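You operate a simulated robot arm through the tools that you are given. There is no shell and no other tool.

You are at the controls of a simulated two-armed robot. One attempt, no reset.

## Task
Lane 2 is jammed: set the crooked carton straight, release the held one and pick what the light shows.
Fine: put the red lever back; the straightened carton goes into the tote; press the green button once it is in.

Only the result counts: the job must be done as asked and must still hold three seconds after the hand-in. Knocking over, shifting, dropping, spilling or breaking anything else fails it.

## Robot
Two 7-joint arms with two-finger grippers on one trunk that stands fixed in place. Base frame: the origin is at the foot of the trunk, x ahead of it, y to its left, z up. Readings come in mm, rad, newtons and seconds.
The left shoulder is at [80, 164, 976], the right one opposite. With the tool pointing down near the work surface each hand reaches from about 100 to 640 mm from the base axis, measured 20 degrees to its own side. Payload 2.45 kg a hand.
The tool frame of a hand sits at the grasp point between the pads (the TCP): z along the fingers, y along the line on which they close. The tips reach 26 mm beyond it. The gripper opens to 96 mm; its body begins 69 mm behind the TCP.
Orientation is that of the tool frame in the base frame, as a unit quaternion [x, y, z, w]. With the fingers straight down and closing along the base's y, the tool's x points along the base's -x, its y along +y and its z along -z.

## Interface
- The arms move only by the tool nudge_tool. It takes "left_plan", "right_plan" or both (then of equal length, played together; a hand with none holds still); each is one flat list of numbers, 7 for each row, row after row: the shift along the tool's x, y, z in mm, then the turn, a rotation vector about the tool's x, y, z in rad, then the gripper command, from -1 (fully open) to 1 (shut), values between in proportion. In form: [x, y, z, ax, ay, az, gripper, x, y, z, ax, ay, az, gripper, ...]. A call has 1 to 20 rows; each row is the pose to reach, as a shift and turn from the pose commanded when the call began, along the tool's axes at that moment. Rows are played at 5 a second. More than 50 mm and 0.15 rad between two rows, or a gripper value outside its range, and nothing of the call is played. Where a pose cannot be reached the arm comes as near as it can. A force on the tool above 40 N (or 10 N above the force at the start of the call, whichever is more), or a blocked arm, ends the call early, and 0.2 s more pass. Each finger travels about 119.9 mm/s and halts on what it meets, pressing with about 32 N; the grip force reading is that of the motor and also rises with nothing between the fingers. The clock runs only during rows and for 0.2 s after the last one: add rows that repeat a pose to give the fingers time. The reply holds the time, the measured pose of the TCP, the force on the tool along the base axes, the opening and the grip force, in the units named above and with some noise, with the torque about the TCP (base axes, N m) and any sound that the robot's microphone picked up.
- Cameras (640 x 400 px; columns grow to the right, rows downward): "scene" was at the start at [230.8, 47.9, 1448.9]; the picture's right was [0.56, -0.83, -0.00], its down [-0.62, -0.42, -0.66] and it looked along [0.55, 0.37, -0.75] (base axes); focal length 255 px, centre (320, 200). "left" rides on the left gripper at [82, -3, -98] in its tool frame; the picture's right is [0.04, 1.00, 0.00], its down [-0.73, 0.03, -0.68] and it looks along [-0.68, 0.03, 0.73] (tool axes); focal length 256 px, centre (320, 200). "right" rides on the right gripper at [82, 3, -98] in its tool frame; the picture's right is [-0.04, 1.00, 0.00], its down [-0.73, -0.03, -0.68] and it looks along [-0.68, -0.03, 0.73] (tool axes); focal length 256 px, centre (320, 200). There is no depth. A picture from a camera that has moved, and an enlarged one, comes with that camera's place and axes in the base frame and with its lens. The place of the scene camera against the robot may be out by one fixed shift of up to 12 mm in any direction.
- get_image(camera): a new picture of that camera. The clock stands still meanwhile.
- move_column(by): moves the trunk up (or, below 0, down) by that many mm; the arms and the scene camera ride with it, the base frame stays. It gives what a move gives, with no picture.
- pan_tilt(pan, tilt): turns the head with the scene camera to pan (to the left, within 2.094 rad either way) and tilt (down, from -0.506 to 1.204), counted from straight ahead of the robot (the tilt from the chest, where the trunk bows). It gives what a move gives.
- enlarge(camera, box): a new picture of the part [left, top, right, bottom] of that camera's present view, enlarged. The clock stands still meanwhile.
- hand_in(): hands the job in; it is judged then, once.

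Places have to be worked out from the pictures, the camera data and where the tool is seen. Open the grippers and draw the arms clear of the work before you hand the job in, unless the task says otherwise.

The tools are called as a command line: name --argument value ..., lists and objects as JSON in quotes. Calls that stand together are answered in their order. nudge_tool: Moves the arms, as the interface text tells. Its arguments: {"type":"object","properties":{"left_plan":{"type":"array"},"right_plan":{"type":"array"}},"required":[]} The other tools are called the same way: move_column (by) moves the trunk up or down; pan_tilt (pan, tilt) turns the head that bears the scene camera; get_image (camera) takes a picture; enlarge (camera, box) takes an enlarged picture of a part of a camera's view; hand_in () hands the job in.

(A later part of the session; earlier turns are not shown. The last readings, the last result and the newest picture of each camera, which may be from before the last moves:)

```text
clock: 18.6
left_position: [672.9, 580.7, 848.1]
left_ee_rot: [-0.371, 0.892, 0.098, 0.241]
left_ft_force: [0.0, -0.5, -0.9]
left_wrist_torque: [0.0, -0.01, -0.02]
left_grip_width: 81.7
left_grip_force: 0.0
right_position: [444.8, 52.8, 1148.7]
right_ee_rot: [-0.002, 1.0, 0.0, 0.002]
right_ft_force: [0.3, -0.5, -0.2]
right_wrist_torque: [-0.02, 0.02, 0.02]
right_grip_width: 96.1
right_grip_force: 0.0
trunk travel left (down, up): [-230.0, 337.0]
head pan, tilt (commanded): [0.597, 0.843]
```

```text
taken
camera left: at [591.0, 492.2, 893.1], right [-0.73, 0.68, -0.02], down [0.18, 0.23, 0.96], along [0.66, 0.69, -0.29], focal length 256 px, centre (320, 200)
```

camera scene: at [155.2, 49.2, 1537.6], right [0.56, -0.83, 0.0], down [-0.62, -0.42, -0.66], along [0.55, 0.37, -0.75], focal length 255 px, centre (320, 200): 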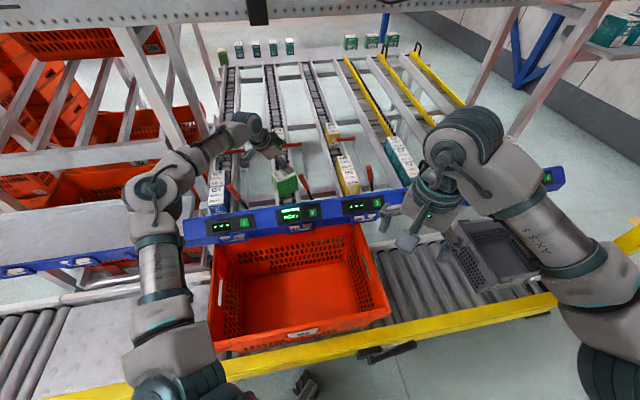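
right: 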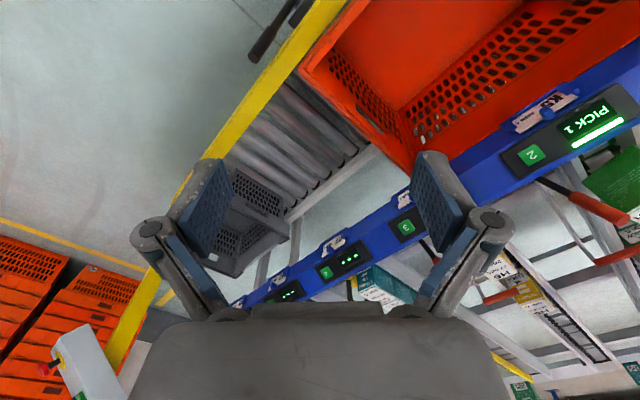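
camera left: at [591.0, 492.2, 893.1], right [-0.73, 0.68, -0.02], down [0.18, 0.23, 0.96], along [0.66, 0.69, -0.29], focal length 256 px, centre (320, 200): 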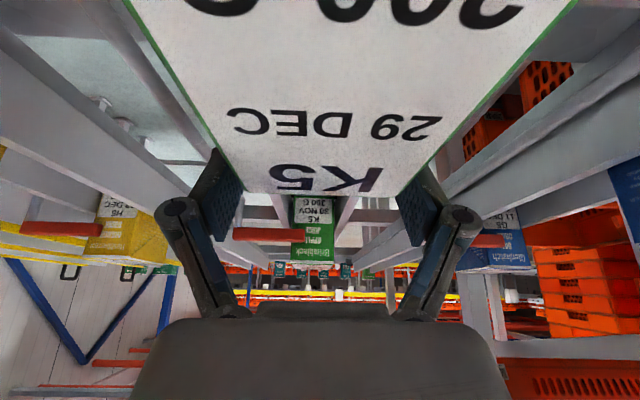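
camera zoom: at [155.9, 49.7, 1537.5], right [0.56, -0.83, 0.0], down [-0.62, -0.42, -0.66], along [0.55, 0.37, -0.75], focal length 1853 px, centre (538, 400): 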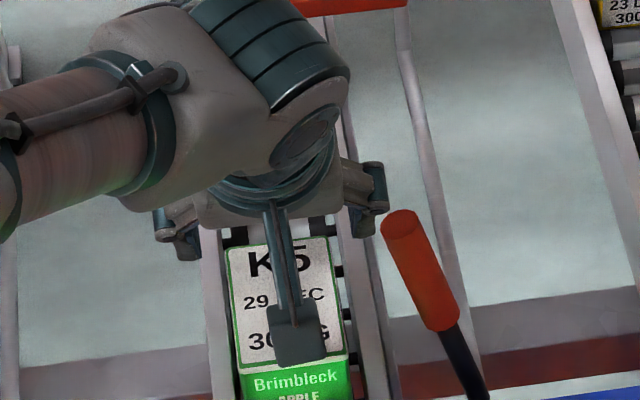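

The carton rolled down straight to the front. I'll lift the left hand 110 mm clear and check the lane.

nudge_tool --left_plan '[-14, 0, -24, 0, 0, 0, -0.7, -28, 0, -48, 0, 0, 0, -0.7, -42, 0, -72, 0, 0, 0, -0.7, -55, 0, -95, 0, 0, 0, -0.7]'

enlarge --camera "scene" --box '[245, 125, 335, 215]'

get_image --camera "left"

```text
clock: 19.6
left_position: [672.7, 579.9, 960.4]
left_ee_rot: [-0.37, 0.891, 0.1, 0.241]
left_ft_force: [0.6, -0.1, 0.1]
left_wrist_torque: [-0.01, 0.01, -0.03]
left_grip_width: 81.5
left_grip_force: 0.0
right_position: [445.1, 52.9, 1149.2]
right_ee_rot: [-0.001, 1.0, 0.001, 0.001]
right_ft_force: [0.0, -0.1, 0.0]
right_wrist_torque: [-0.01, -0.01, 0.03]
right_grip_width: 95.9
right_grip_force: 0.1
trunk travel left (down, up): [-230.0, 337.0]
head pan, tilt (commanded): [0.597, 0.843]
```

```text
4.44 times, centred on (290, 170) of scene
camera zoom: at [155.1, 47.9, 1537.7], right [0.56, -0.83, 0.0], down [-0.62, -0.42, -0.66], along [0.55, 0.37, -0.75], focal length 1132 px, centre (453, 333)
```

zoom: 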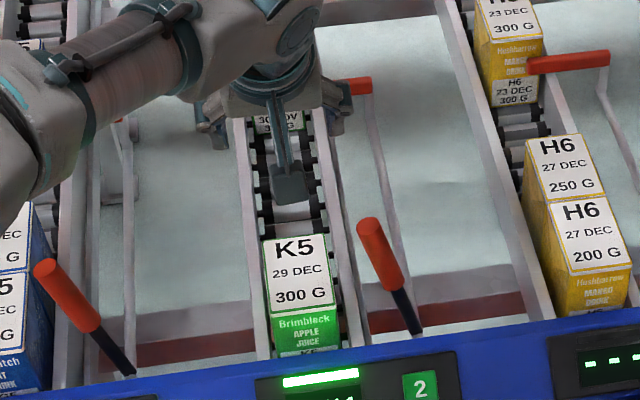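

```text
taken
camera left: at [590.6, 491.6, 1005.0], right [-0.73, 0.68, -0.02], down [0.18, 0.23, 0.96], along [0.66, 0.69, -0.29], focal length 256 px, centre (320, 200)
```

left: 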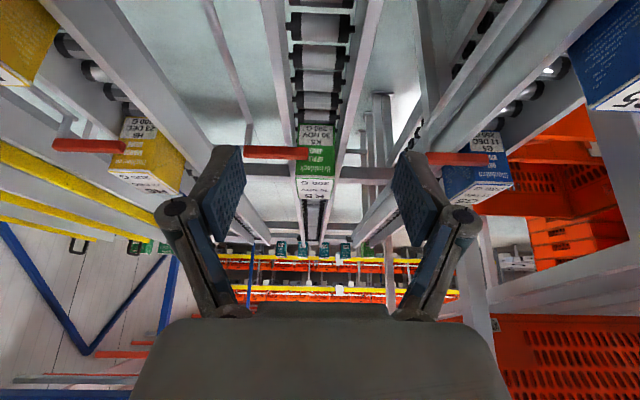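

The K5 29 DEC carton now sits straight at the front stop. From stereo the lever's rod runs at R≈164, z≈772 at the front and the handle top is at about [651, 473, 918]; swinging it right lifts the gate bar. I'll move the left hand open above the handle.

nudge_tool --left_plan '[18.4, -16, -15, 0, 0, 0, -1, 36.8, -32, -30, 0, 0, 0, -1, 55.2, -48, -45, 0, 0, 0, -1, 73.6, -64.3, -60.2, 0, 0, 0, -1, 73.6, -64.3, -60.2, 0, 0, 0, -1]'

get_image --camera "left"

enlarge --camera "scene" --box '[245, 125, 335, 215]'

```text
clock: 20.8
left_position: [650.9, 467.2, 974.4]
left_ee_rot: [-0.37, 0.892, 0.099, 0.24]
left_ft_force: [-0.1, 0.0, 0.7]
left_wrist_torque: [-0.02, 0.05, -0.02]
left_grip_width: 96.0
left_grip_force: 0.1
right_position: [445.0, 52.2, 1149.3]
right_ee_rot: [-0.001, 1.0, -0.001, 0.001]
right_ft_force: [-0.3, -0.3, 0.0]
right_wrist_torque: [-0.04, -0.03, 0.02]
right_grip_width: 96.1
right_grip_force: 0.0
trunk travel left (down, up): [-230.0, 337.0]
head pan, tilt (commanded): [0.597, 0.843]
```

```text
taken
camera left: at [570.3, 378.2, 1018.5], right [-0.73, 0.68, -0.02], down [0.19, 0.23, 0.96], along [0.66, 0.7, -0.29], focal length 256 px, centre (320, 200)
```

left: 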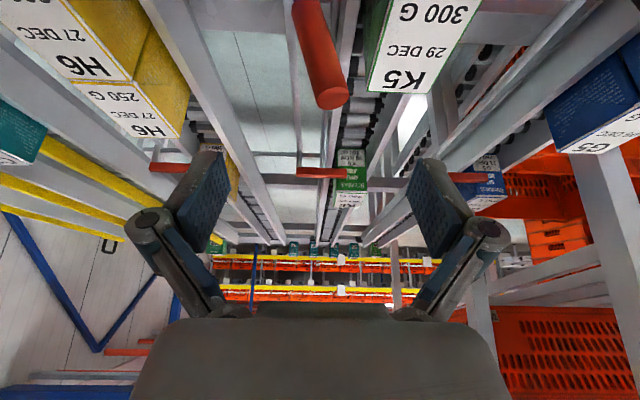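

```text
4.44 times, centred on (290, 170) of scene
camera zoom: at [156.1, 47.5, 1537.5], right [0.56, -0.83, 0.0], down [-0.62, -0.42, -0.66], along [0.55, 0.37, -0.75], focal length 1132 px, centre (453, 333)
```

zoom: 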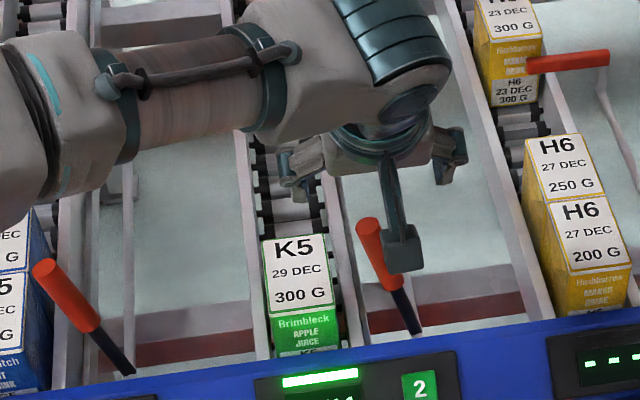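

The handle end is measured at [651, 472, 918], within 4 mm of the TCP's lateral centre. I'll descend 68 mm to straddle the handle and then narrow the opening to about 60 mm as a loose cage.

nudge_tool --left_plan '[8.5, 2, 14.7, 0, 0, 0, -1, 17, 2, 29.4, 0, 0, 0, -1, 25.6, 2, 44.1, 0, 0, 0, -1, 34.2, 2, 58.8, 0, 0, 0, -1, 34.2, 2, 58.8, 0, 0, 0, -0.5, 34.2, 2, 58.8, 0, 0, 0, -0.25, 34.2, 2, 58.8, 0, 0, 0, -0.25]'

get_image --camera "left"

enlarge --camera "scene" --box '[245, 125, 335, 215]'

```text
clock: 22.4
left_position: [649.4, 467.8, 905.7]
left_ee_rot: [-0.37, 0.892, 0.099, 0.241]
left_ft_force: [0.4, -0.5, 0.5]
left_wrist_torque: [0.0, 0.02, 0.01]
left_grip_width: 60.1
left_grip_force: 0.0
right_position: [445.3, 52.2, 1148.8]
right_ee_rot: [0.0, 1.0, 0.001, 0.0]
right_ft_force: [0.1, -0.3, -0.2]
right_wrist_torque: [0.0, 0.01, 0.01]
right_grip_width: 96.0
right_grip_force: 0.1
trunk travel left (down, up): [-230.0, 337.0]
head pan, tilt (commanded): [0.597, 0.843]
```

```text
taken
camera left: at [568.8, 379.6, 950.3], right [-0.73, 0.68, -0.02], down [0.18, 0.23, 0.96], along [0.66, 0.69, -0.29], focal length 256 px, centre (320, 200)
```

left: 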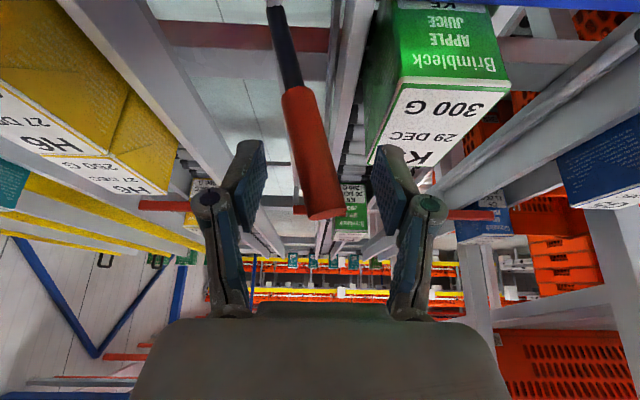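

```text
4.44 times, centred on (290, 170) of scene
camera zoom: at [156.0, 47.9, 1537.6], right [0.56, -0.83, 0.0], down [-0.62, -0.42, -0.66], along [0.55, 0.37, -0.75], focal length 1132 px, centre (453, 333)
```

zoom: 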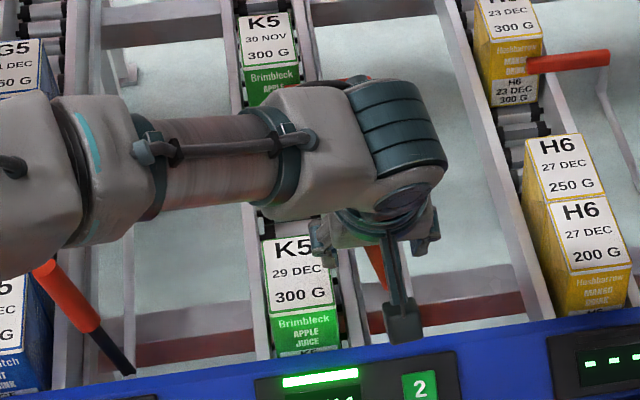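

The handle is inside the cage between the pads. I'll push right (tool −y) 60 mm in steps and watch the force.

nudge_tool --left_plan '[0, -12, 0, 0, 0, 0, -0.25, 0, -24, 0, 0, 0, 0, -0.25, 0, -36, 0, 0, 0, 0, -0.25, 0, -48, 0, 0, 0, 0, -0.25, 0, -60, 0, 0, 0, 0, -0.25]'

get_image --camera "left"

get_image --camera "scene"

```text
clock: 23.6
left_position: [693.8, 424.3, 908.3]
left_ee_rot: [-0.37, 0.892, 0.099, 0.24]
left_ft_force: [0.4, 0.1, 0.4]
left_wrist_torque: [0.01, 0.02, 0.03]
left_grip_width: 60.4
left_grip_force: 0.4
right_position: [444.9, 52.8, 1148.4]
right_ee_rot: [0.0, 1.0, 0.001, 0.001]
right_ft_force: [-0.2, 0.6, -0.3]
right_wrist_torque: [0.0, 0.03, 0.01]
right_grip_width: 95.9
right_grip_force: 0.1
trunk travel left (down, up): [-230.0, 337.0]
head pan, tilt (commanded): [0.597, 0.843]
```

```text
taken
camera left: at [611.8, 336.0, 951.9], right [-0.73, 0.68, -0.02], down [0.19, 0.23, 0.96], along [0.66, 0.7, -0.29], focal length 256 px, centre (320, 200)
```

left: 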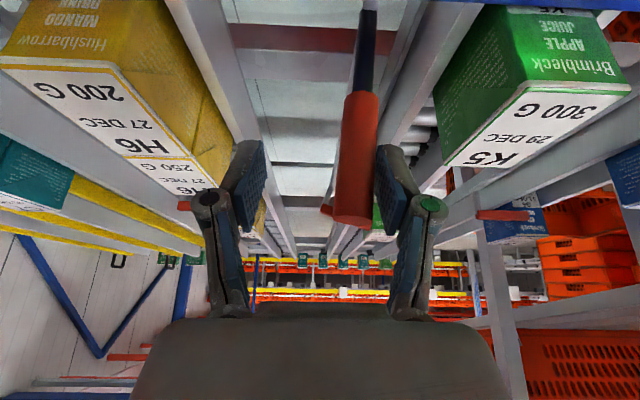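

```text
taken
camera scene: at [156.6, 47.0, 1537.5], right [0.56, -0.83, 0.0], down [-0.62, -0.42, -0.66], along [0.55, 0.37, -0.75], focal length 255 px, centre (320, 200)
```

scene: 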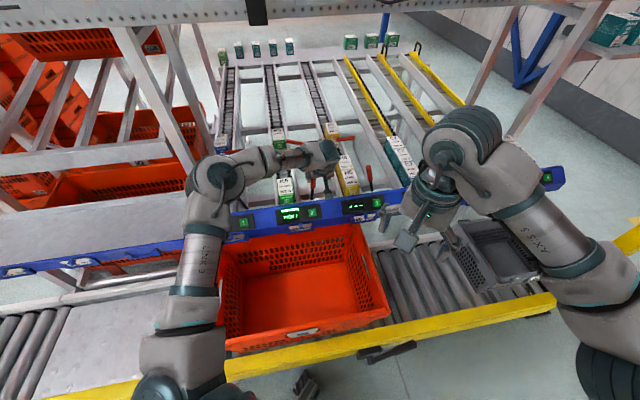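

The lever follows freely with almost no force, now slightly right of vertical. I'll keep pushing right another 50 mm with a slight drop along its arc.

nudge_tool --left_plan '[0, -12, 0.5, 0, 0, 0, -0.25, 1, -24, 2, 0, 0, 0, -0.25, 2, -36, 4, 0, 0, 0, -0.25, 3, -48, 6, 0, 0, 0, -0.25, 3, -48, 6, 0, 0, 0, -0.25]'

get_image --camera "left"

enlarge --camera "scene" --box '[245, 105, 365, 215]'

```text
clock: 24.8
left_position: [726.1, 395.5, 901.1]
left_ee_rot: [-0.37, 0.892, 0.098, 0.242]
left_ft_force: [-12.7, 13.1, 6.5]
left_wrist_torque: [0.4, 0.43, 0.01]
left_grip_width: 73.7
left_grip_force: 10.8
right_position: [444.5, 53.1, 1149.5]
right_ee_rot: [0.0, 1.0, 0.0, 0.002]
right_ft_force: [-0.3, -0.4, -0.3]
right_wrist_torque: [0.04, 0.0, -0.03]
right_grip_width: 96.0
right_grip_force: 0.0
trunk travel left (down, up): [-230.0, 337.0]
head pan, tilt (commanded): [0.597, 0.843]
```

```text
taken
camera left: at [643.0, 307.8, 945.3], right [-0.73, 0.68, -0.02], down [0.18, 0.23, 0.96], along [0.66, 0.7, -0.29], focal length 256 px, centre (320, 200)
```

left: 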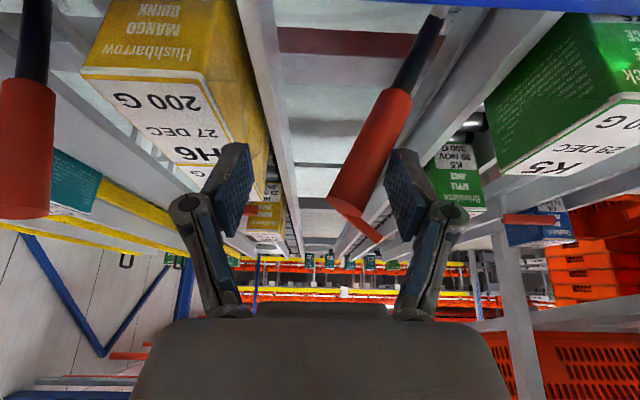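

```text
3.64 times, centred on (305, 160) of scene
camera zoom: at [152.6, 52.8, 1537.8], right [0.56, -0.83, 0.0], down [-0.62, -0.42, -0.66], along [0.55, 0.37, -0.75], focal length 926 px, centre (374, 346)
```

zoom: 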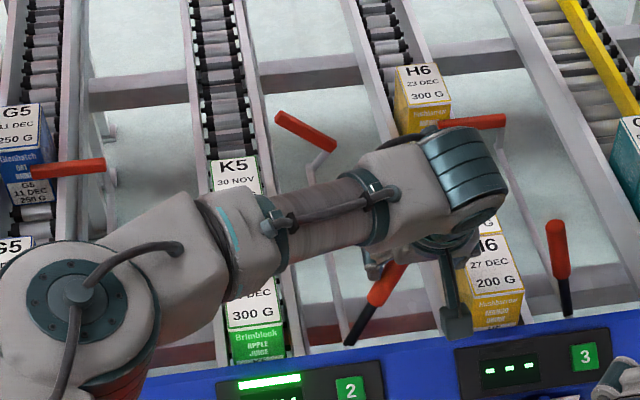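

The lever has reached its right stop (lateral force about 18 N), the gate bar is up and the 30 NOV carton is rolling forward. I'll ease back 10 mm and wait a second for it to settle.

nudge_tool --left_plan '[0, 10, 0, 0, 0, 0, -0.25, 0, 10, 0, 0, 0, 0, -0.25, 0, 10, 0, 0, 0, 0, -0.25, 0, 10, 0, 0, 0, 0, -0.25, 0, 10, 0, 0, 0, 0, -0.25, 0, 10, 0, 0, 0, 0, -0.25]'

get_image --camera "left"

enlarge --camera "scene" --box '[245, 105, 365, 215]'

```text
clock: 26.2
left_position: [720.8, 400.2, 900.3]
left_ee_rot: [-0.369, 0.892, 0.099, 0.241]
left_ft_force: [-6.1, 2.8, 1.2]
left_wrist_torque: [0.07, 0.16, 0.08]
left_grip_width: 65.1
left_grip_force: 3.5
right_position: [445.1, 52.7, 1149.1]
right_ee_rot: [-0.001, 1.0, 0.001, 0.001]
right_ft_force: [-0.3, 0.0, 0.1]
right_wrist_torque: [-0.01, 0.01, 0.0]
right_grip_width: 96.0
right_grip_force: 0.0
trunk travel left (down, up): [-230.0, 337.0]
head pan, tilt (commanded): [0.597, 0.843]
```

```text
taken
camera left: at [638.5, 312.1, 944.2], right [-0.73, 0.68, -0.02], down [0.18, 0.23, 0.96], along [0.66, 0.7, -0.29], focal length 256 px, centre (320, 200)
```

left: 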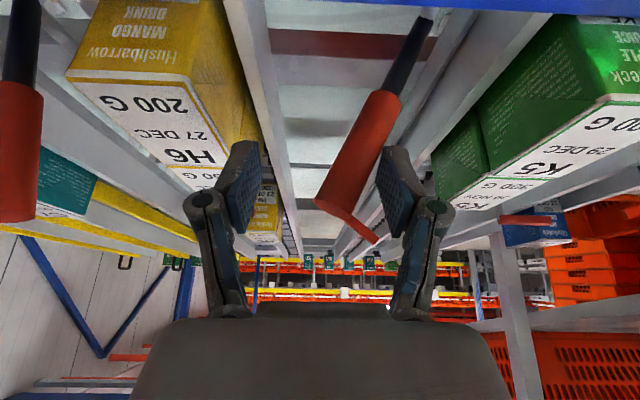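

```text
3.64 times, centred on (305, 160) of scene
camera zoom: at [154.7, 48.1, 1537.7], right [0.56, -0.83, 0.0], down [-0.62, -0.42, -0.66], along [0.55, 0.37, -0.75], focal length 926 px, centre (374, 346)
```

zoom: 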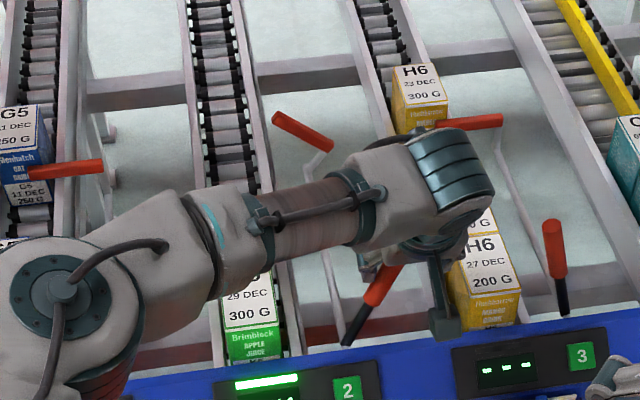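

The 30 NOV carton has rolled down right behind the 29 DEC one. Now I'll bring the lever back left with the same loose cage.

nudge_tool --left_plan '[-1, 15, -2, 0, 0, 0, -0.25, -2, 30, -4, 0, 0, 0, -0.25, -3, 45, -6, 0, 0, 0, -0.25, -3, 60, -6, 0, 0, 0, -0.25, -3, 75, -6, 0, 0, 0, -0.25, -3, 90, -6, 0, 0, 0, -0.25, -3, 105, -6, 0, 0, 0, -0.25]'

get_image --camera "left"

enlarge --camera "scene" --box '[245, 105, 365, 215]'

```text
clock: 27.8
left_position: [644.9, 474.1, 907.3]
left_ee_rot: [-0.371, 0.892, 0.098, 0.241]
left_ft_force: [0.6, 0.9, -0.4]
left_wrist_torque: [0.03, -0.01, -0.02]
left_grip_width: 60.1
left_grip_force: 0.1
right_position: [445.7, 52.5, 1148.1]
right_ee_rot: [0.0, 1.0, 0.0, 0.001]
right_ft_force: [0.3, -0.1, -0.3]
right_wrist_torque: [-0.02, -0.01, 0.0]
right_grip_width: 95.9
right_grip_force: 0.1
trunk travel left (down, up): [-230.0, 337.0]
head pan, tilt (commanded): [0.597, 0.843]
```

```text
taken
camera left: at [562.8, 385.7, 951.4], right [-0.73, 0.68, -0.02], down [0.18, 0.23, 0.96], along [0.66, 0.7, -0.29], focal length 256 px, centre (320, 200)
```

left: 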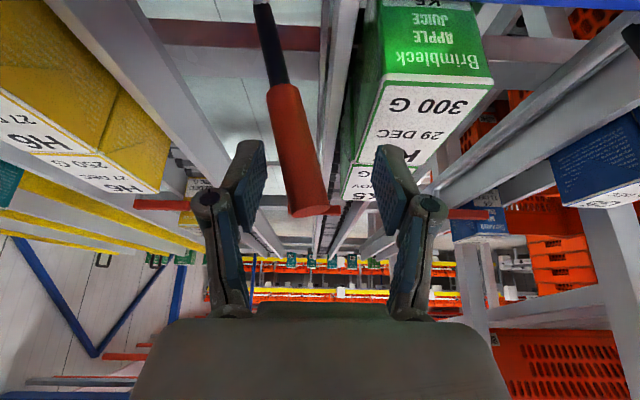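

```text
3.64 times, centred on (305, 160) of scene
camera zoom: at [155.2, 48.6, 1537.6], right [0.56, -0.83, 0.0], down [-0.62, -0.42, -0.66], along [0.55, 0.37, -0.75], focal length 926 px, centre (374, 346)
```

zoom: 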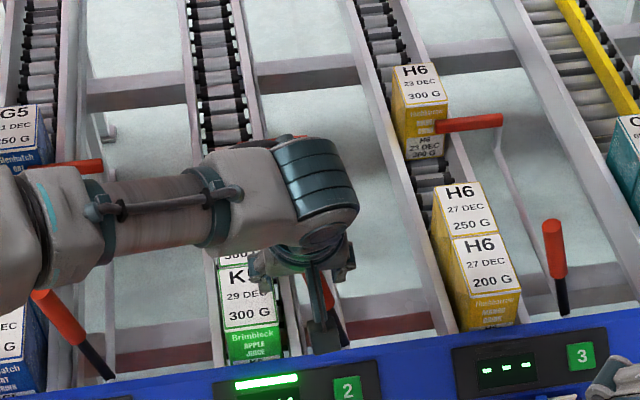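

The lever looks back at its rest lean (image position matches the original within a pixel). I'll nudge 9 mm further left to confirm that it is against its stop.

nudge_tool --left_plan '[0, 3, 0, 0, 0, 0, -0.25, 0, 6, 0, 0, 0, 0, -0.25, 0, 9, 0, 0, 0, 0, -0.25, 0, 9, 0, 0, 0, 0, -0.25]'

get_image --camera "left"

```text
clock: 28.8
left_position: [639.9, 478.3, 908.2]
left_ee_rot: [-0.37, 0.892, 0.098, 0.242]
left_ft_force: [1.0, -1.9, -0.2]
left_wrist_torque: [-0.01, -0.06, 0.01]
left_grip_width: 61.9
left_grip_force: 1.9
right_position: [446.5, 51.6, 1148.5]
right_ee_rot: [-0.001, 1.0, 0.001, 0.002]
right_ft_force: [0.0, 0.4, 0.0]
right_wrist_torque: [-0.02, 0.01, -0.01]
right_grip_width: 95.8
right_grip_force: 0.0
trunk travel left (down, up): [-230.0, 337.0]
head pan, tilt (commanded): [0.597, 0.843]
```

```text
taken
camera left: at [557.5, 391.0, 951.5], right [-0.73, 0.68, -0.02], down [0.18, 0.23, 0.96], along [0.66, 0.69, -0.29], focal length 256 px, centre (320, 200)
```

left: 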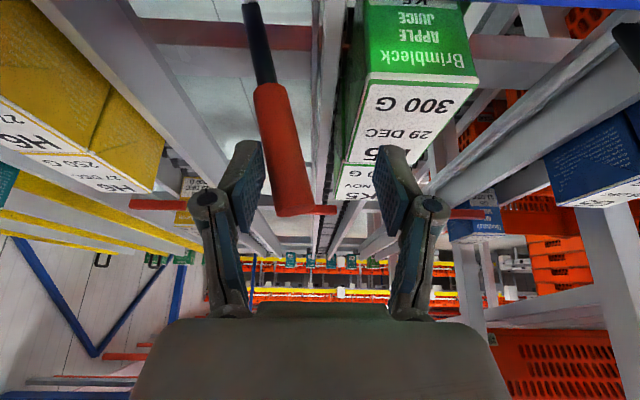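

The lever is against its left stop (light contact). I'll centre, open fully and rise straight up off the handle.

nudge_tool --left_plan '[0, -6, 0, 0, 0, 0, -0.25, 0, -11, 0, 0, 0, 0, -1, 0, -11, 0, 0, 0, 0, -1, -10, -11, -17.3, 0, 0, 0, -1, -20, -11, -34.6, 0, 0, 0, -1, -30, -11, -52, 0, 0, 0, -1, -40, -11, -69, 0, 0, 0, -1]'

get_image --camera "left"

enlarge --camera "scene" --box '[245, 105, 365, 215]'

```text
clock: 30.4
left_position: [647.4, 473.2, 987.4]
left_ee_rot: [-0.37, 0.891, 0.099, 0.242]
left_ft_force: [-0.5, 0.0, 0.1]
left_wrist_torque: [-0.02, -0.02, 0.02]
left_grip_width: 96.0
left_grip_force: 0.1
right_position: [445.5, 51.3, 1148.5]
right_ee_rot: [0.0, 1.0, 0.0, 0.001]
right_ft_force: [0.2, -1.1, 0.2]
right_wrist_torque: [0.01, -0.01, 0.02]
right_grip_width: 96.1
right_grip_force: 0.0
trunk travel left (down, up): [-230.0, 337.0]
head pan, tilt (commanded): [0.597, 0.843]
```

```text
taken
camera left: at [564.9, 384.3, 1031.8], right [-0.73, 0.68, -0.02], down [0.18, 0.23, 0.96], along [0.66, 0.69, -0.29], focal length 256 px, centre (320, 200)
```

left: 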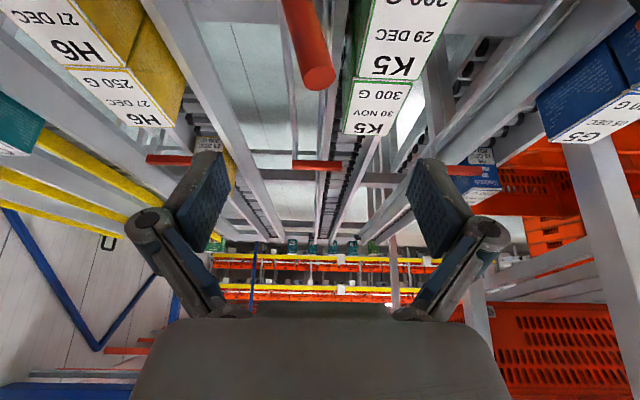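

```text
3.64 times, centred on (305, 160) of scene
camera zoom: at [155.2, 47.6, 1537.7], right [0.56, -0.83, 0.0], down [-0.62, -0.42, -0.66], along [0.55, 0.37, -0.75], focal length 926 px, centre (374, 346)
```

zoom: 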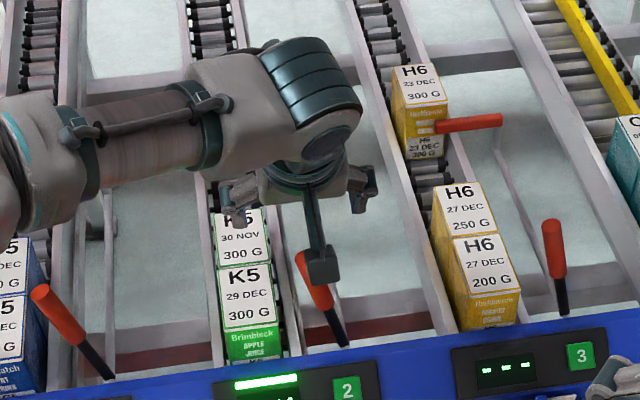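

Both K5 cartons are lined up: 29 DEC in front, 30 NOV right behind, joint near L≈865. I'll reduce the tilt to 12° (keeps the palm away from the lever) and hover over the front carton at about [642, 550, 950] with 80 mm opening.

nudge_tool --left_plan '[-6.3, 14.5, 14.3, 0, 0.078, 0, -0.667, -12.5, 29, 28.7, 0, 0.157, 0, -0.667, -18.8, 43.5, 43, 0, 0.235, 0, -0.667, -25.1, 58, 57.4, 0, 0.314, 0, -0.667, -25.1, 58, 57.4, 0, 0.314, 0, -0.667]'

get_image --camera "left"

enlarge --camera "scene" --box '[245, 105, 365, 215]'

```text
clock: 31.6
left_position: [642.1, 549.4, 948.8]
left_ee_rot: [-0.382, 0.918, 0.039, 0.098]
left_ft_force: [-0.1, 0.1, 0.1]
left_wrist_torque: [0.02, -0.03, 0.02]
left_grip_width: 79.9
left_grip_force: 0.1
right_position: [444.4, 52.1, 1149.0]
right_ee_rot: [-0.001, 1.0, 0.0, 0.001]
right_ft_force: [-0.5, 0.3, 1.1]
right_wrist_torque: [-0.01, -0.04, 0.02]
right_grip_width: 96.4
right_grip_force: 0.1
trunk travel left (down, up): [-230.0, 337.0]
head pan, tilt (commanded): [0.597, 0.843]
```

```text
taken
camera left: at [573.9, 474.0, 1028.4], right [-0.73, 0.68, -0.01], down [0.38, 0.43, 0.82], along [0.56, 0.6, -0.58], focal length 256 px, centre (320, 200)
```

left: 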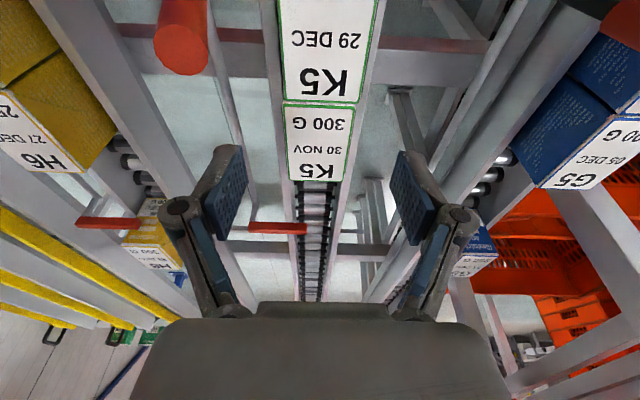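

```text
3.64 times, centred on (305, 160) of scene
camera zoom: at [155.5, 48.7, 1537.6], right [0.56, -0.83, 0.0], down [-0.62, -0.42, -0.66], along [0.55, 0.37, -0.75], focal length 926 px, centre (374, 346)
```

zoom: 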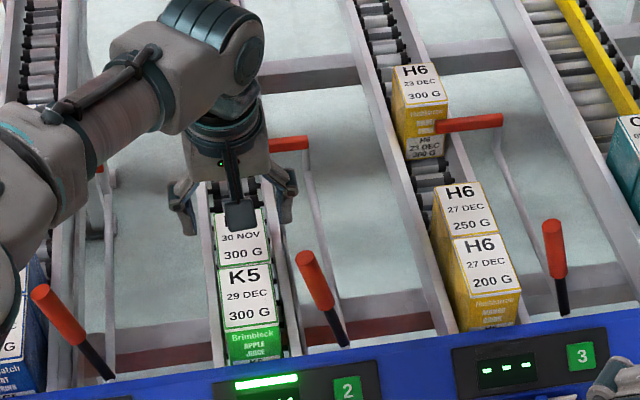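

Lateral alignment is within 1 mm and the joint between cartons is at L≈860. I'll descend to z≈872 at L≈834 and check clearance from the lever first.

nudge_tool --left_plan '[7, 0, 18.5, 0, 0, 0, -0.667, 12, 0, 37, 0, 0, 0, -0.667, 18, 0, 55.5, 0, 0, 0, -0.667, 24.3, -0.5, 73.4, 0, 0, 0, -0.667, 24.3, -0.5, 73.4, 0, 0, 0, -0.667]'

get_image --camera "left"

enlarge --camera "scene" --box '[255, 145, 325, 200]'

```text
clock: 32.8
left_position: [636.4, 541.8, 872.1]
left_ee_rot: [-0.381, 0.918, 0.04, 0.099]
left_ft_force: [-0.1, 0.0, -0.8]
left_wrist_torque: [0.01, 0.01, -0.01]
left_grip_width: 80.1
left_grip_force: 0.0
right_position: [445.6, 52.7, 1148.1]
right_ee_rot: [-0.001, 1.0, 0.001, 0.0]
right_ft_force: [0.1, -0.1, 0.0]
right_wrist_torque: [0.0, 0.01, -0.01]
right_grip_width: 95.9
right_grip_force: 0.1
trunk travel left (down, up): [-230.0, 337.0]
head pan, tilt (commanded): [0.597, 0.843]
```

```text
taken
camera left: at [568.2, 467.8, 951.8], right [-0.73, 0.68, -0.01], down [0.38, 0.43, 0.82], along [0.56, 0.6, -0.57], focal length 256 px, centre (320, 200)
```

left: 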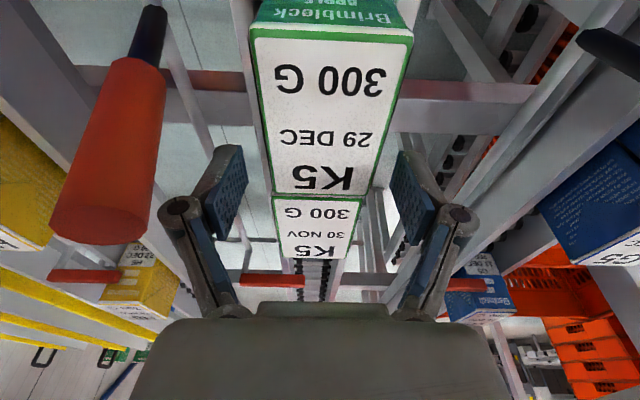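

```text
7.27 times, centred on (290, 172) of scene
camera zoom: at [155.8, 48.5, 1537.6], right [0.56, -0.83, 0.0], down [-0.62, -0.42, -0.66], along [0.55, 0.37, -0.75], focal length 1853 px, centre (538, 400)
```

zoom: 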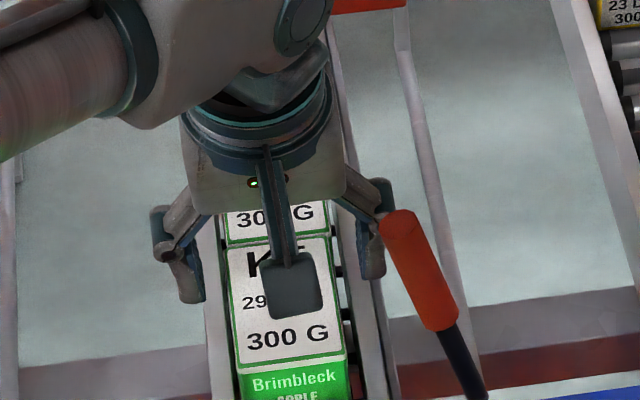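

Alignment holds and the lever sits ahead of the knuckle. I'll narrow to 72 mm, descend 26 mm, then close on the front carton.

nudge_tool --left_plan '[1.4, 0, 6.4, 0, 0, 0, -0.5, 2.8, 0, 12.7, 0, 0, 0, -0.5, 4.2, 0, 19, 0, 0, 0, -0.5, 5.5, 0, 25.4, 0, 0, 0, -0.5, 5.5, 0, 25.4, 0, 0, 0, -0.5]'

get_image --camera "left"

enlarge --camera "scene" --box '[255, 145, 325, 200]'

```text
clock: 34.0
left_position: [635.9, 542.1, 847.2]
left_ee_rot: [-0.382, 0.918, 0.04, 0.099]
left_ft_force: [-0.2, 0.3, 0.2]
left_wrist_torque: [-0.02, -0.03, 0.02]
left_grip_width: 71.9
left_grip_force: 0.0
right_position: [446.3, 51.7, 1148.6]
right_ee_rot: [-0.001, 1.0, 0.0, 0.001]
right_ft_force: [-0.7, 0.2, 0.8]
right_wrist_torque: [0.01, 0.0, 0.0]
right_grip_width: 95.9
right_grip_force: 0.1
trunk travel left (down, up): [-230.0, 337.0]
head pan, tilt (commanded): [0.597, 0.843]
```

```text
taken
camera left: at [567.8, 468.0, 925.6], right [-0.73, 0.68, -0.01], down [0.38, 0.43, 0.82], along [0.56, 0.6, -0.57], focal length 256 px, centre (320, 200)
```

left: 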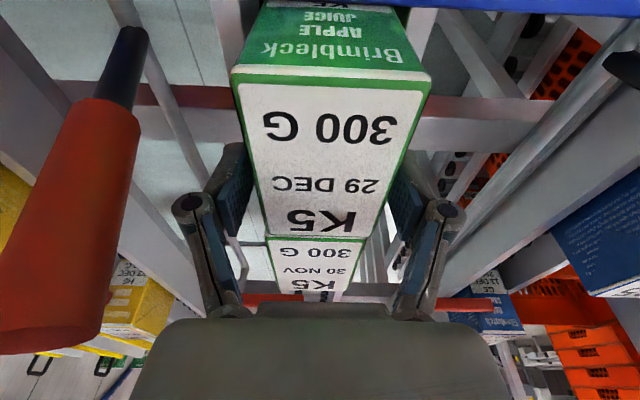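

```text
7.27 times, centred on (290, 172) of scene
camera zoom: at [155.9, 48.5, 1537.6], right [0.56, -0.83, 0.0], down [-0.62, -0.42, -0.66], along [0.55, 0.37, -0.75], focal length 1853 px, centre (538, 400)
```

zoom: 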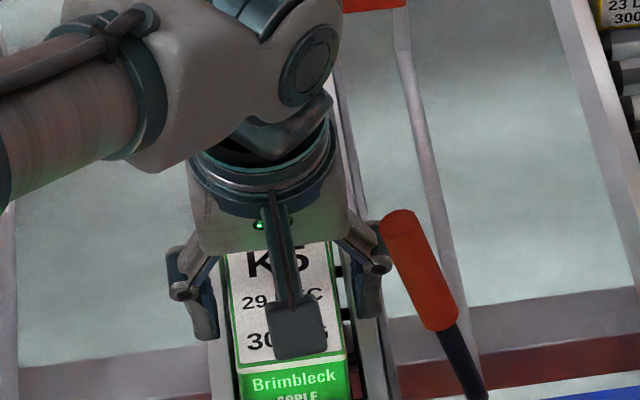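

Position is good (no contact, joint 31 mm up-lane of the TCP). Closing on the front carton.

nudge_tool --left_plan '[0, 0, 0, 0, 0, 0, 0.1, 0, 0, 0, 0, 0, 0, 1, 0, 0, 0, 0, 0, 0, 1, 0, 0, 0, 0, 0, 0, 1]'

get_image --camera "left"

```text
clock: 35.0
left_position: [634.8, 542.2, 846.8]
left_ee_rot: [-0.381, 0.918, 0.04, 0.099]
left_ft_force: [-1.2, -0.4, 1.6]
left_wrist_torque: [0.01, -0.02, -0.07]
left_grip_width: 54.7
left_grip_force: 31.8
right_position: [446.1, 52.5, 1148.2]
right_ee_rot: [-0.001, 1.0, 0.001, 0.0]
right_ft_force: [-0.8, -0.8, 0.7]
right_wrist_torque: [-0.02, 0.03, -0.01]
right_grip_width: 95.9
right_grip_force: 0.0
trunk travel left (down, up): [-230.0, 337.0]
head pan, tilt (commanded): [0.597, 0.843]
```

```text
taken
camera left: at [567.8, 468.0, 925.8], right [-0.73, 0.68, -0.01], down [0.38, 0.43, 0.82], along [0.56, 0.6, -0.57], focal length 256 px, centre (320, 200)
```

left: 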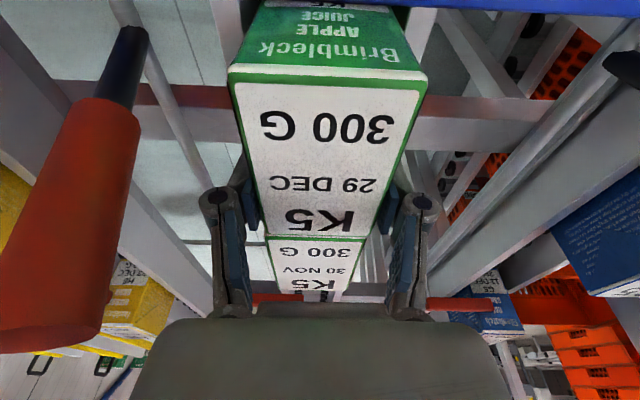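

Gripped at 54.7 mm. Lifting straight up 110 mm.

nudge_tool --left_plan '[-2.1, 0, -9.8, 0, 0, 0, 1, -5.3, 0, -24.5, 0, 0, 0, 1, -9.5, 0, -44, 0, 0, 0, 1, -13.7, 0, -63.6, 0, 0, 0, 1, -17.9, 0, -83.2, 0, 0, 0, 1, -23.1, 0, -107.6, 0, 0, 0, 1, -23.1, 0, -107.6, 0, 0, 0, 1]'

get_image --camera "left"

get_image --camera "scene"

```text
clock: 36.6
left_position: [635.9, 541.3, 957.8]
left_ee_rot: [-0.381, 0.919, 0.039, 0.098]
left_ft_force: [0.6, -0.8, -3.6]
left_wrist_torque: [0.01, -0.05, -0.02]
left_grip_width: 54.7
left_grip_force: 31.3
right_position: [446.3, 53.3, 1147.5]
right_ee_rot: [-0.002, 1.0, 0.0, 0.001]
right_ft_force: [0.8, -0.1, -0.7]
right_wrist_torque: [0.02, 0.0, 0.02]
right_grip_width: 96.0
right_grip_force: 0.1
trunk travel left (down, up): [-230.0, 337.0]
head pan, tilt (commanded): [0.597, 0.843]
```

```text
taken
camera left: at [567.1, 465.8, 1035.8], right [-0.73, 0.68, -0.01], down [0.38, 0.43, 0.82], along [0.56, 0.6, -0.58], focal length 256 px, centre (320, 200)
```

left: 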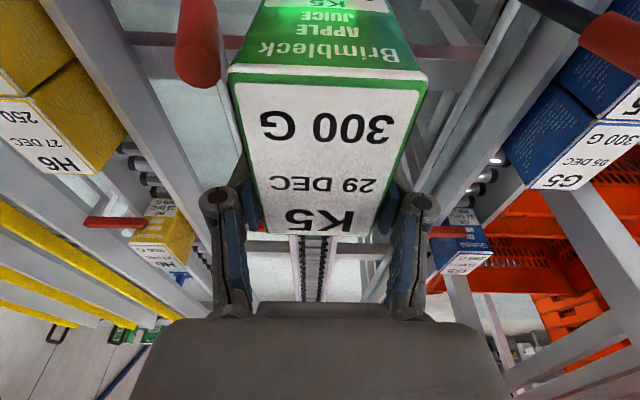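

```text
taken
camera scene: at [156.8, 48.8, 1537.4], right [0.56, -0.83, 0.0], down [-0.62, -0.42, -0.66], along [0.55, 0.37, -0.75], focal length 255 px, centre (320, 200)
```

scene: 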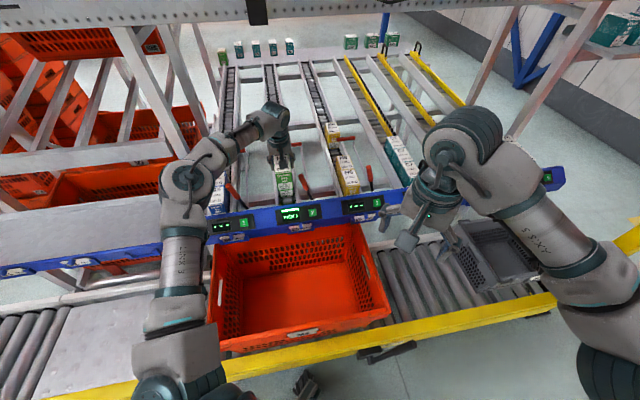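

The carton is held free (3.6 N), and the tote centre works out near [400, 310]. I'll carry it back toward the operator over the rail at constant height.

nudge_tool --left_plan '[40.4, 0.6, -8.6, 0, 0, 0, 1, 80.7, 1.1, -17.3, 0, 0, 0, 1, 121, 1.7, -25.9, 0, 0, 0, 1, 161.5, 2.3, -34.6, 0, 0, 0, 1, 201.8, 2.8, -43.2, 0, 0, 0, 1, 242.2, 3.4, -51.8, 0, 0, 0, 1, 282.5, 3.9, -60.5, 0, 0, 0, 1, 322.9, 4.5, -69.1, 0, 0, 0, 1, 322.9, 4.5, -69.1, 0, 0, 0, 1]'

get_image --camera "left"

get_image --camera "scene"

get_image --camera "right"

```text
clock: 38.6
left_position: [397.3, 311.5, 953.2]
left_ee_rot: [-0.381, 0.919, 0.04, 0.098]
left_ft_force: [0.9, 0.4, -2.2]
left_wrist_torque: [0.06, -0.01, -0.02]
left_grip_width: 54.4
left_grip_force: 32.1
right_position: [446.2, 51.9, 1147.2]
right_ee_rot: [-0.001, 1.0, 0.0, 0.001]
right_ft_force: [-0.2, 0.3, 0.2]
right_wrist_torque: [-0.02, 0.0, 0.0]
right_grip_width: 96.1
right_grip_force: 0.1
trunk travel left (down, up): [-230.0, 337.0]
head pan, tilt (commanded): [0.597, 0.843]
```

```text
taken
camera left: at [329.1, 237.8, 1032.3], right [-0.74, 0.68, -0.01], down [0.38, 0.43, 0.82], along [0.56, 0.6, -0.58], focal length 256 px, centre (320, 200)
```

left: 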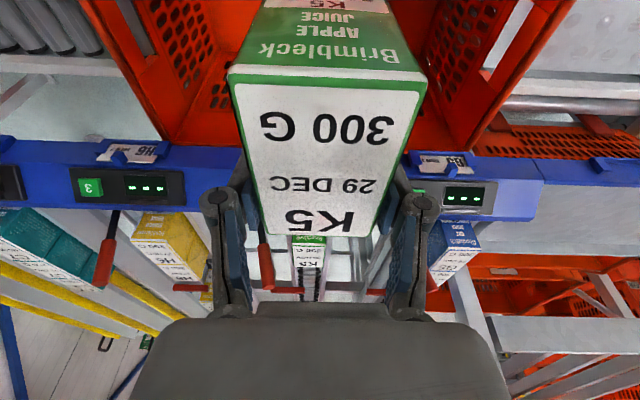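

```text
taken
camera scene: at [155.2, 47.0, 1537.6], right [0.56, -0.83, 0.0], down [-0.62, -0.42, -0.66], along [0.55, 0.37, -0.75], focal length 255 px, centre (320, 200)
```

scene: 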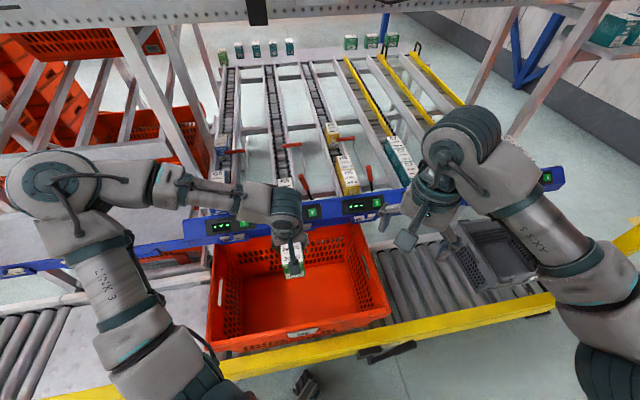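

```text
taken
camera right: at [364.4, 57.7, 1246.4], right [0.04, 1.0, 0.0], down [0.73, -0.03, 0.68], along [0.68, -0.03, -0.73], focal length 256 px, centre (320, 200)
```

right: 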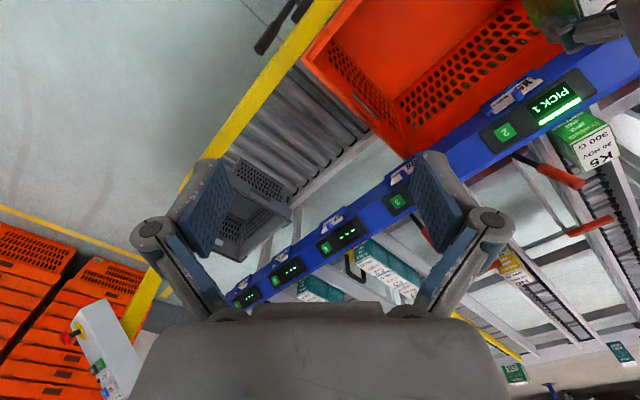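

The 30 NOV carton rolled to the front by itself. The tote rim is estimated at z≈730, floor at z≈525, centre near [405, 312]. I'll lower the carton 200 mm into the tote at about [420, 329], levelling it by 5°.

nudge_tool --left_plan '[2.9, -0.8, 40.3, 0, 0.017, 0, 1, 5.7, -1.6, 80.6, 0, 0.035, 0, 1, 8.6, -2.5, 121, 0, 0.052, 0, 1, 11.4, -3.3, 161.3, 0, 0.07, 0, 1, 14.3, -4.1, 201.6, 0, 0.087, 0, 1, 14.3, -4.1, 201.6, 0, 0.087, 0, 1]'

get_image --camera "left"

get_image --camera "scene"

```text
clock: 40.0
left_position: [420.7, 328.7, 755.9]
left_ee_rot: [-0.383, 0.922, 0.023, 0.058]
left_ft_force: [0.4, 0.0, -3.1]
left_wrist_torque: [0.03, -0.07, -0.01]
left_grip_width: 54.3
left_grip_force: 32.5
right_position: [444.9, 52.8, 1149.5]
right_ee_rot: [-0.001, 1.0, 0.001, 0.002]
right_ft_force: [0.8, -0.2, 0.3]
right_wrist_torque: [0.0, 0.02, -0.02]
right_grip_width: 95.8
right_grip_force: 0.0
trunk travel left (down, up): [-230.0, 337.0]
head pan, tilt (commanded): [0.597, 0.843]
```

```text
taken
camera left: at [358.0, 260.1, 841.7], right [-0.74, 0.68, -0.01], down [0.43, 0.48, 0.77], along [0.52, 0.56, -0.64], focal length 256 px, centre (320, 200)
```

left: 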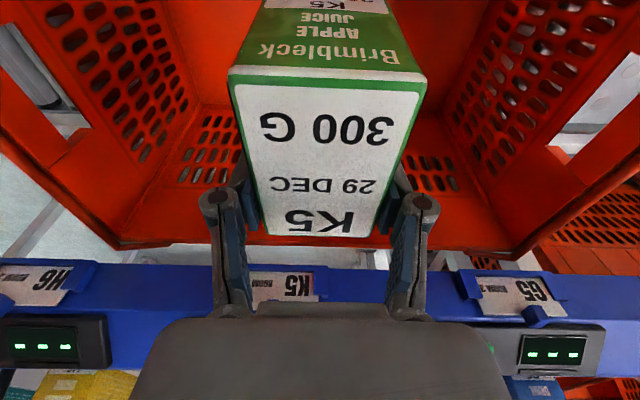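

```text
taken
camera scene: at [154.7, 48.2, 1537.8], right [0.56, -0.83, 0.0], down [-0.62, -0.42, -0.66], along [0.55, 0.37, -0.75], focal length 255 px, centre (320, 200)
```

scene: 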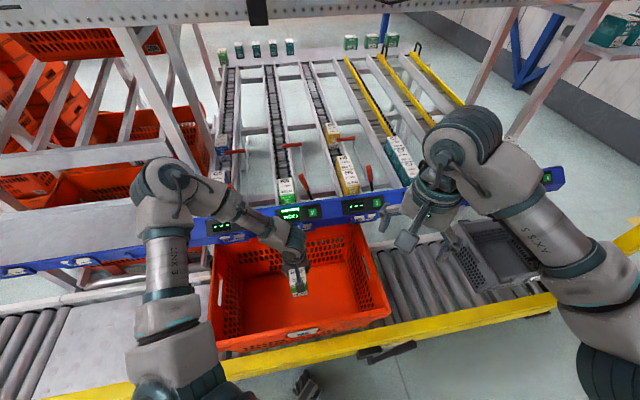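

The carton is inside the rim outline. I'll lower another 130 mm, still about 28 mm above the estimated floor.

nudge_tool --left_plan '[4, 0, 32, 0, 0, 0, 1, 8, 0, 64, 0, 0, 0, 1, 12, 0, 97, 0, 0, 0, 1, 16.2, 0, 129, 0, 0, 0, 1, 16.2, 0, 129, 0, 0, 0, 1]'

get_image --camera "left"

get_image --camera "scene"

```text
clock: 41.2
left_position: [421.7, 329.2, 625.4]
left_ee_rot: [-0.383, 0.922, 0.023, 0.058]
left_ft_force: [-0.4, 0.9, -1.3]
left_wrist_torque: [0.05, -0.04, 0.01]
left_grip_width: 54.8
left_grip_force: 31.6
right_position: [444.6, 53.2, 1149.9]
right_ee_rot: [0.0, 1.0, 0.001, 0.002]
right_ft_force: [-0.7, -0.1, -0.5]
right_wrist_torque: [-0.01, 0.02, 0.04]
right_grip_width: 96.0
right_grip_force: 0.0
trunk travel left (down, up): [-230.0, 337.0]
head pan, tilt (commanded): [0.597, 0.843]
```

```text
taken
camera left: at [358.9, 259.5, 712.7], right [-0.74, 0.68, -0.01], down [0.43, 0.48, 0.77], along [0.52, 0.56, -0.64], focal length 256 px, centre (320, 200)
```

left: 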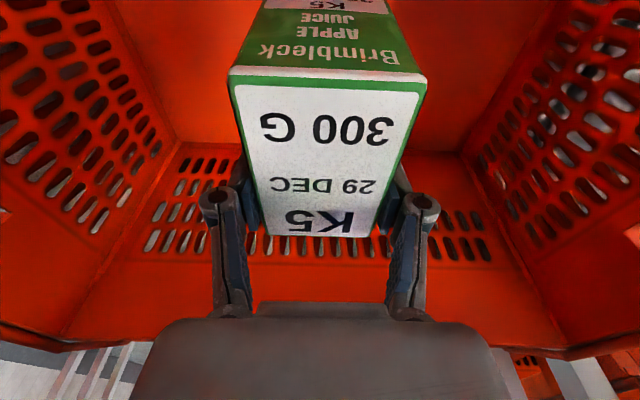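

```text
taken
camera scene: at [155.0, 47.5, 1537.7], right [0.56, -0.83, 0.0], down [-0.62, -0.42, -0.66], along [0.55, 0.37, -0.75], focal length 255 px, centre (320, 200)
```

scene: 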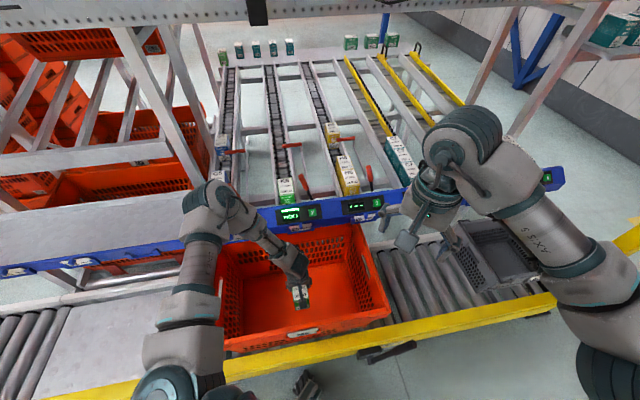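

No contact yet. I'll go down in 4 mm steps, checking the force.

nudge_tool --left_plan '[0.5, 0, 4, 0, 0, 0, 1, 1, 0, 8, 0, 0, 0, 1, 1.5, 0, 12, 0, 0, 0, 1, 2, 0, 16, 0, 0, 0, 1, 2.5, 0, 20, 0, 0, 0, 1]'

enlarge --camera "scene" --box '[210, 220, 400, 350]'

```text
clock: 42.4
left_position: [421.2, 330.0, 607.8]
left_ee_rot: [-0.383, 0.922, 0.024, 0.059]
left_ft_force: [-0.3, 0.4, -2.9]
left_wrist_torque: [0.03, -0.05, 0.0]
left_grip_width: 54.7
left_grip_force: 31.9
right_position: [445.7, 52.5, 1148.6]
right_ee_rot: [-0.001, 1.0, 0.0, 0.001]
right_ft_force: [-0.4, -0.1, -0.1]
right_wrist_torque: [-0.01, -0.03, 0.0]
right_grip_width: 96.2
right_grip_force: 0.1
trunk travel left (down, up): [-230.0, 337.0]
head pan, tilt (commanded): [0.597, 0.843]
```

```text
3.08 times, centred on (305, 285) of scene
camera zoom: at [156.0, 47.3, 1537.6], right [0.56, -0.83, 0.0], down [-0.62, -0.42, -0.66], along [0.55, 0.37, -0.75], focal length 784 px, centre (366, -62)
```

zoom: 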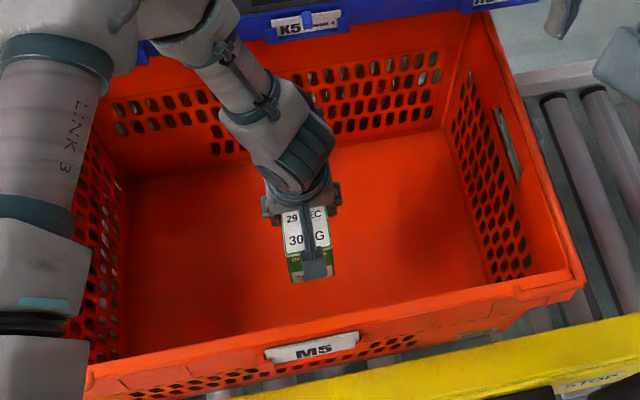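

Still free (-2.9 N). Continuing down in 4 mm steps.

nudge_tool --left_plan '[0.5, 0, 4, 0, 0, 0, 1, 1, 0, 8, 0, 0, 0, 1, 1.5, 0, 12, 0, 0, 0, 1, 2, 0, 16, 0, 0, 0, 1, 2, 0, 16, 0, 0, 0, 1]'

```text
clock: 43.6
left_position: [421.1, 332.2, 604.6]
left_ee_rot: [-0.383, 0.922, 0.023, 0.058]
left_ft_force: [0.2, 0.2, -1.9]
left_wrist_torque: [0.03, -0.02, -0.02]
left_grip_width: 54.6
left_grip_force: 31.8
left hand out of reach, approached as far as the arm can: row 1, 2, 3, 4, 5
right_position: [446.1, 52.8, 1148.2]
right_ee_rot: [-0.001, 1.0, 0.0, 0.002]
right_ft_force: [1.0, -0.5, -0.2]
right_wrist_torque: [-0.01, 0.02, 0.01]
right_grip_width: 96.0
right_grip_force: 0.0
trunk travel left (down, up): [-230.0, 337.0]
head pan, tilt (commanded): [0.597, 0.843]
```

The arm is at its lower limit at z≈605 without touching the floor. I'll raise the hand 80 mm, then lower the trunk 80 mm to get more downward reach.

nudge_tool --left_plan '[-3.3, 0, -26.5, 0, 0, 0, 1, -6.6, 0, -53, 0, 0, 0, 1, -10, 0, -79.4, 0, 0, 0, 1]'

get_image --camera "scene"

```text
clock: 44.4
left_position: [420.4, 333.2, 685.7]
left_ee_rot: [-0.383, 0.922, 0.023, 0.058]
left_ft_force: [0.5, 0.7, -2.3]
left_wrist_torque: [0.03, -0.07, -0.01]
left_grip_width: 54.7
left_grip_force: 31.9
right_position: [444.3, 52.8, 1148.1]
right_ee_rot: [-0.001, 1.0, 0.001, 0.002]
right_ft_force: [-0.3, -0.1, 0.0]
right_wrist_torque: [-0.01, -0.05, 0.02]
right_grip_width: 95.9
right_grip_force: 0.3
trunk travel left (down, up): [-230.0, 337.0]
head pan, tilt (commanded): [0.597, 0.843]
```

```text
taken
camera scene: at [154.7, 47.7, 1537.7], right [0.56, -0.83, 0.0], down [-0.62, -0.42, -0.66], along [0.55, 0.37, -0.75], focal length 255 px, centre (320, 200)
```

scene: 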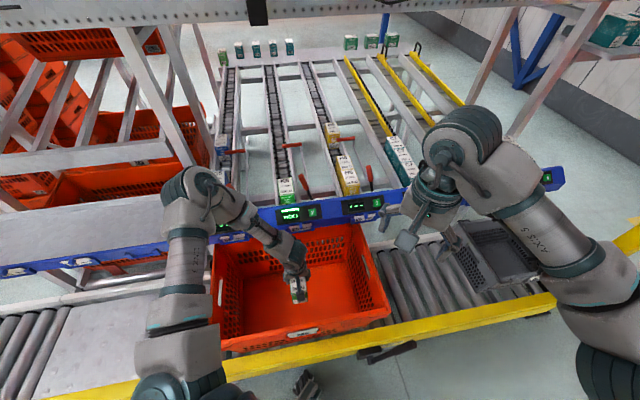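

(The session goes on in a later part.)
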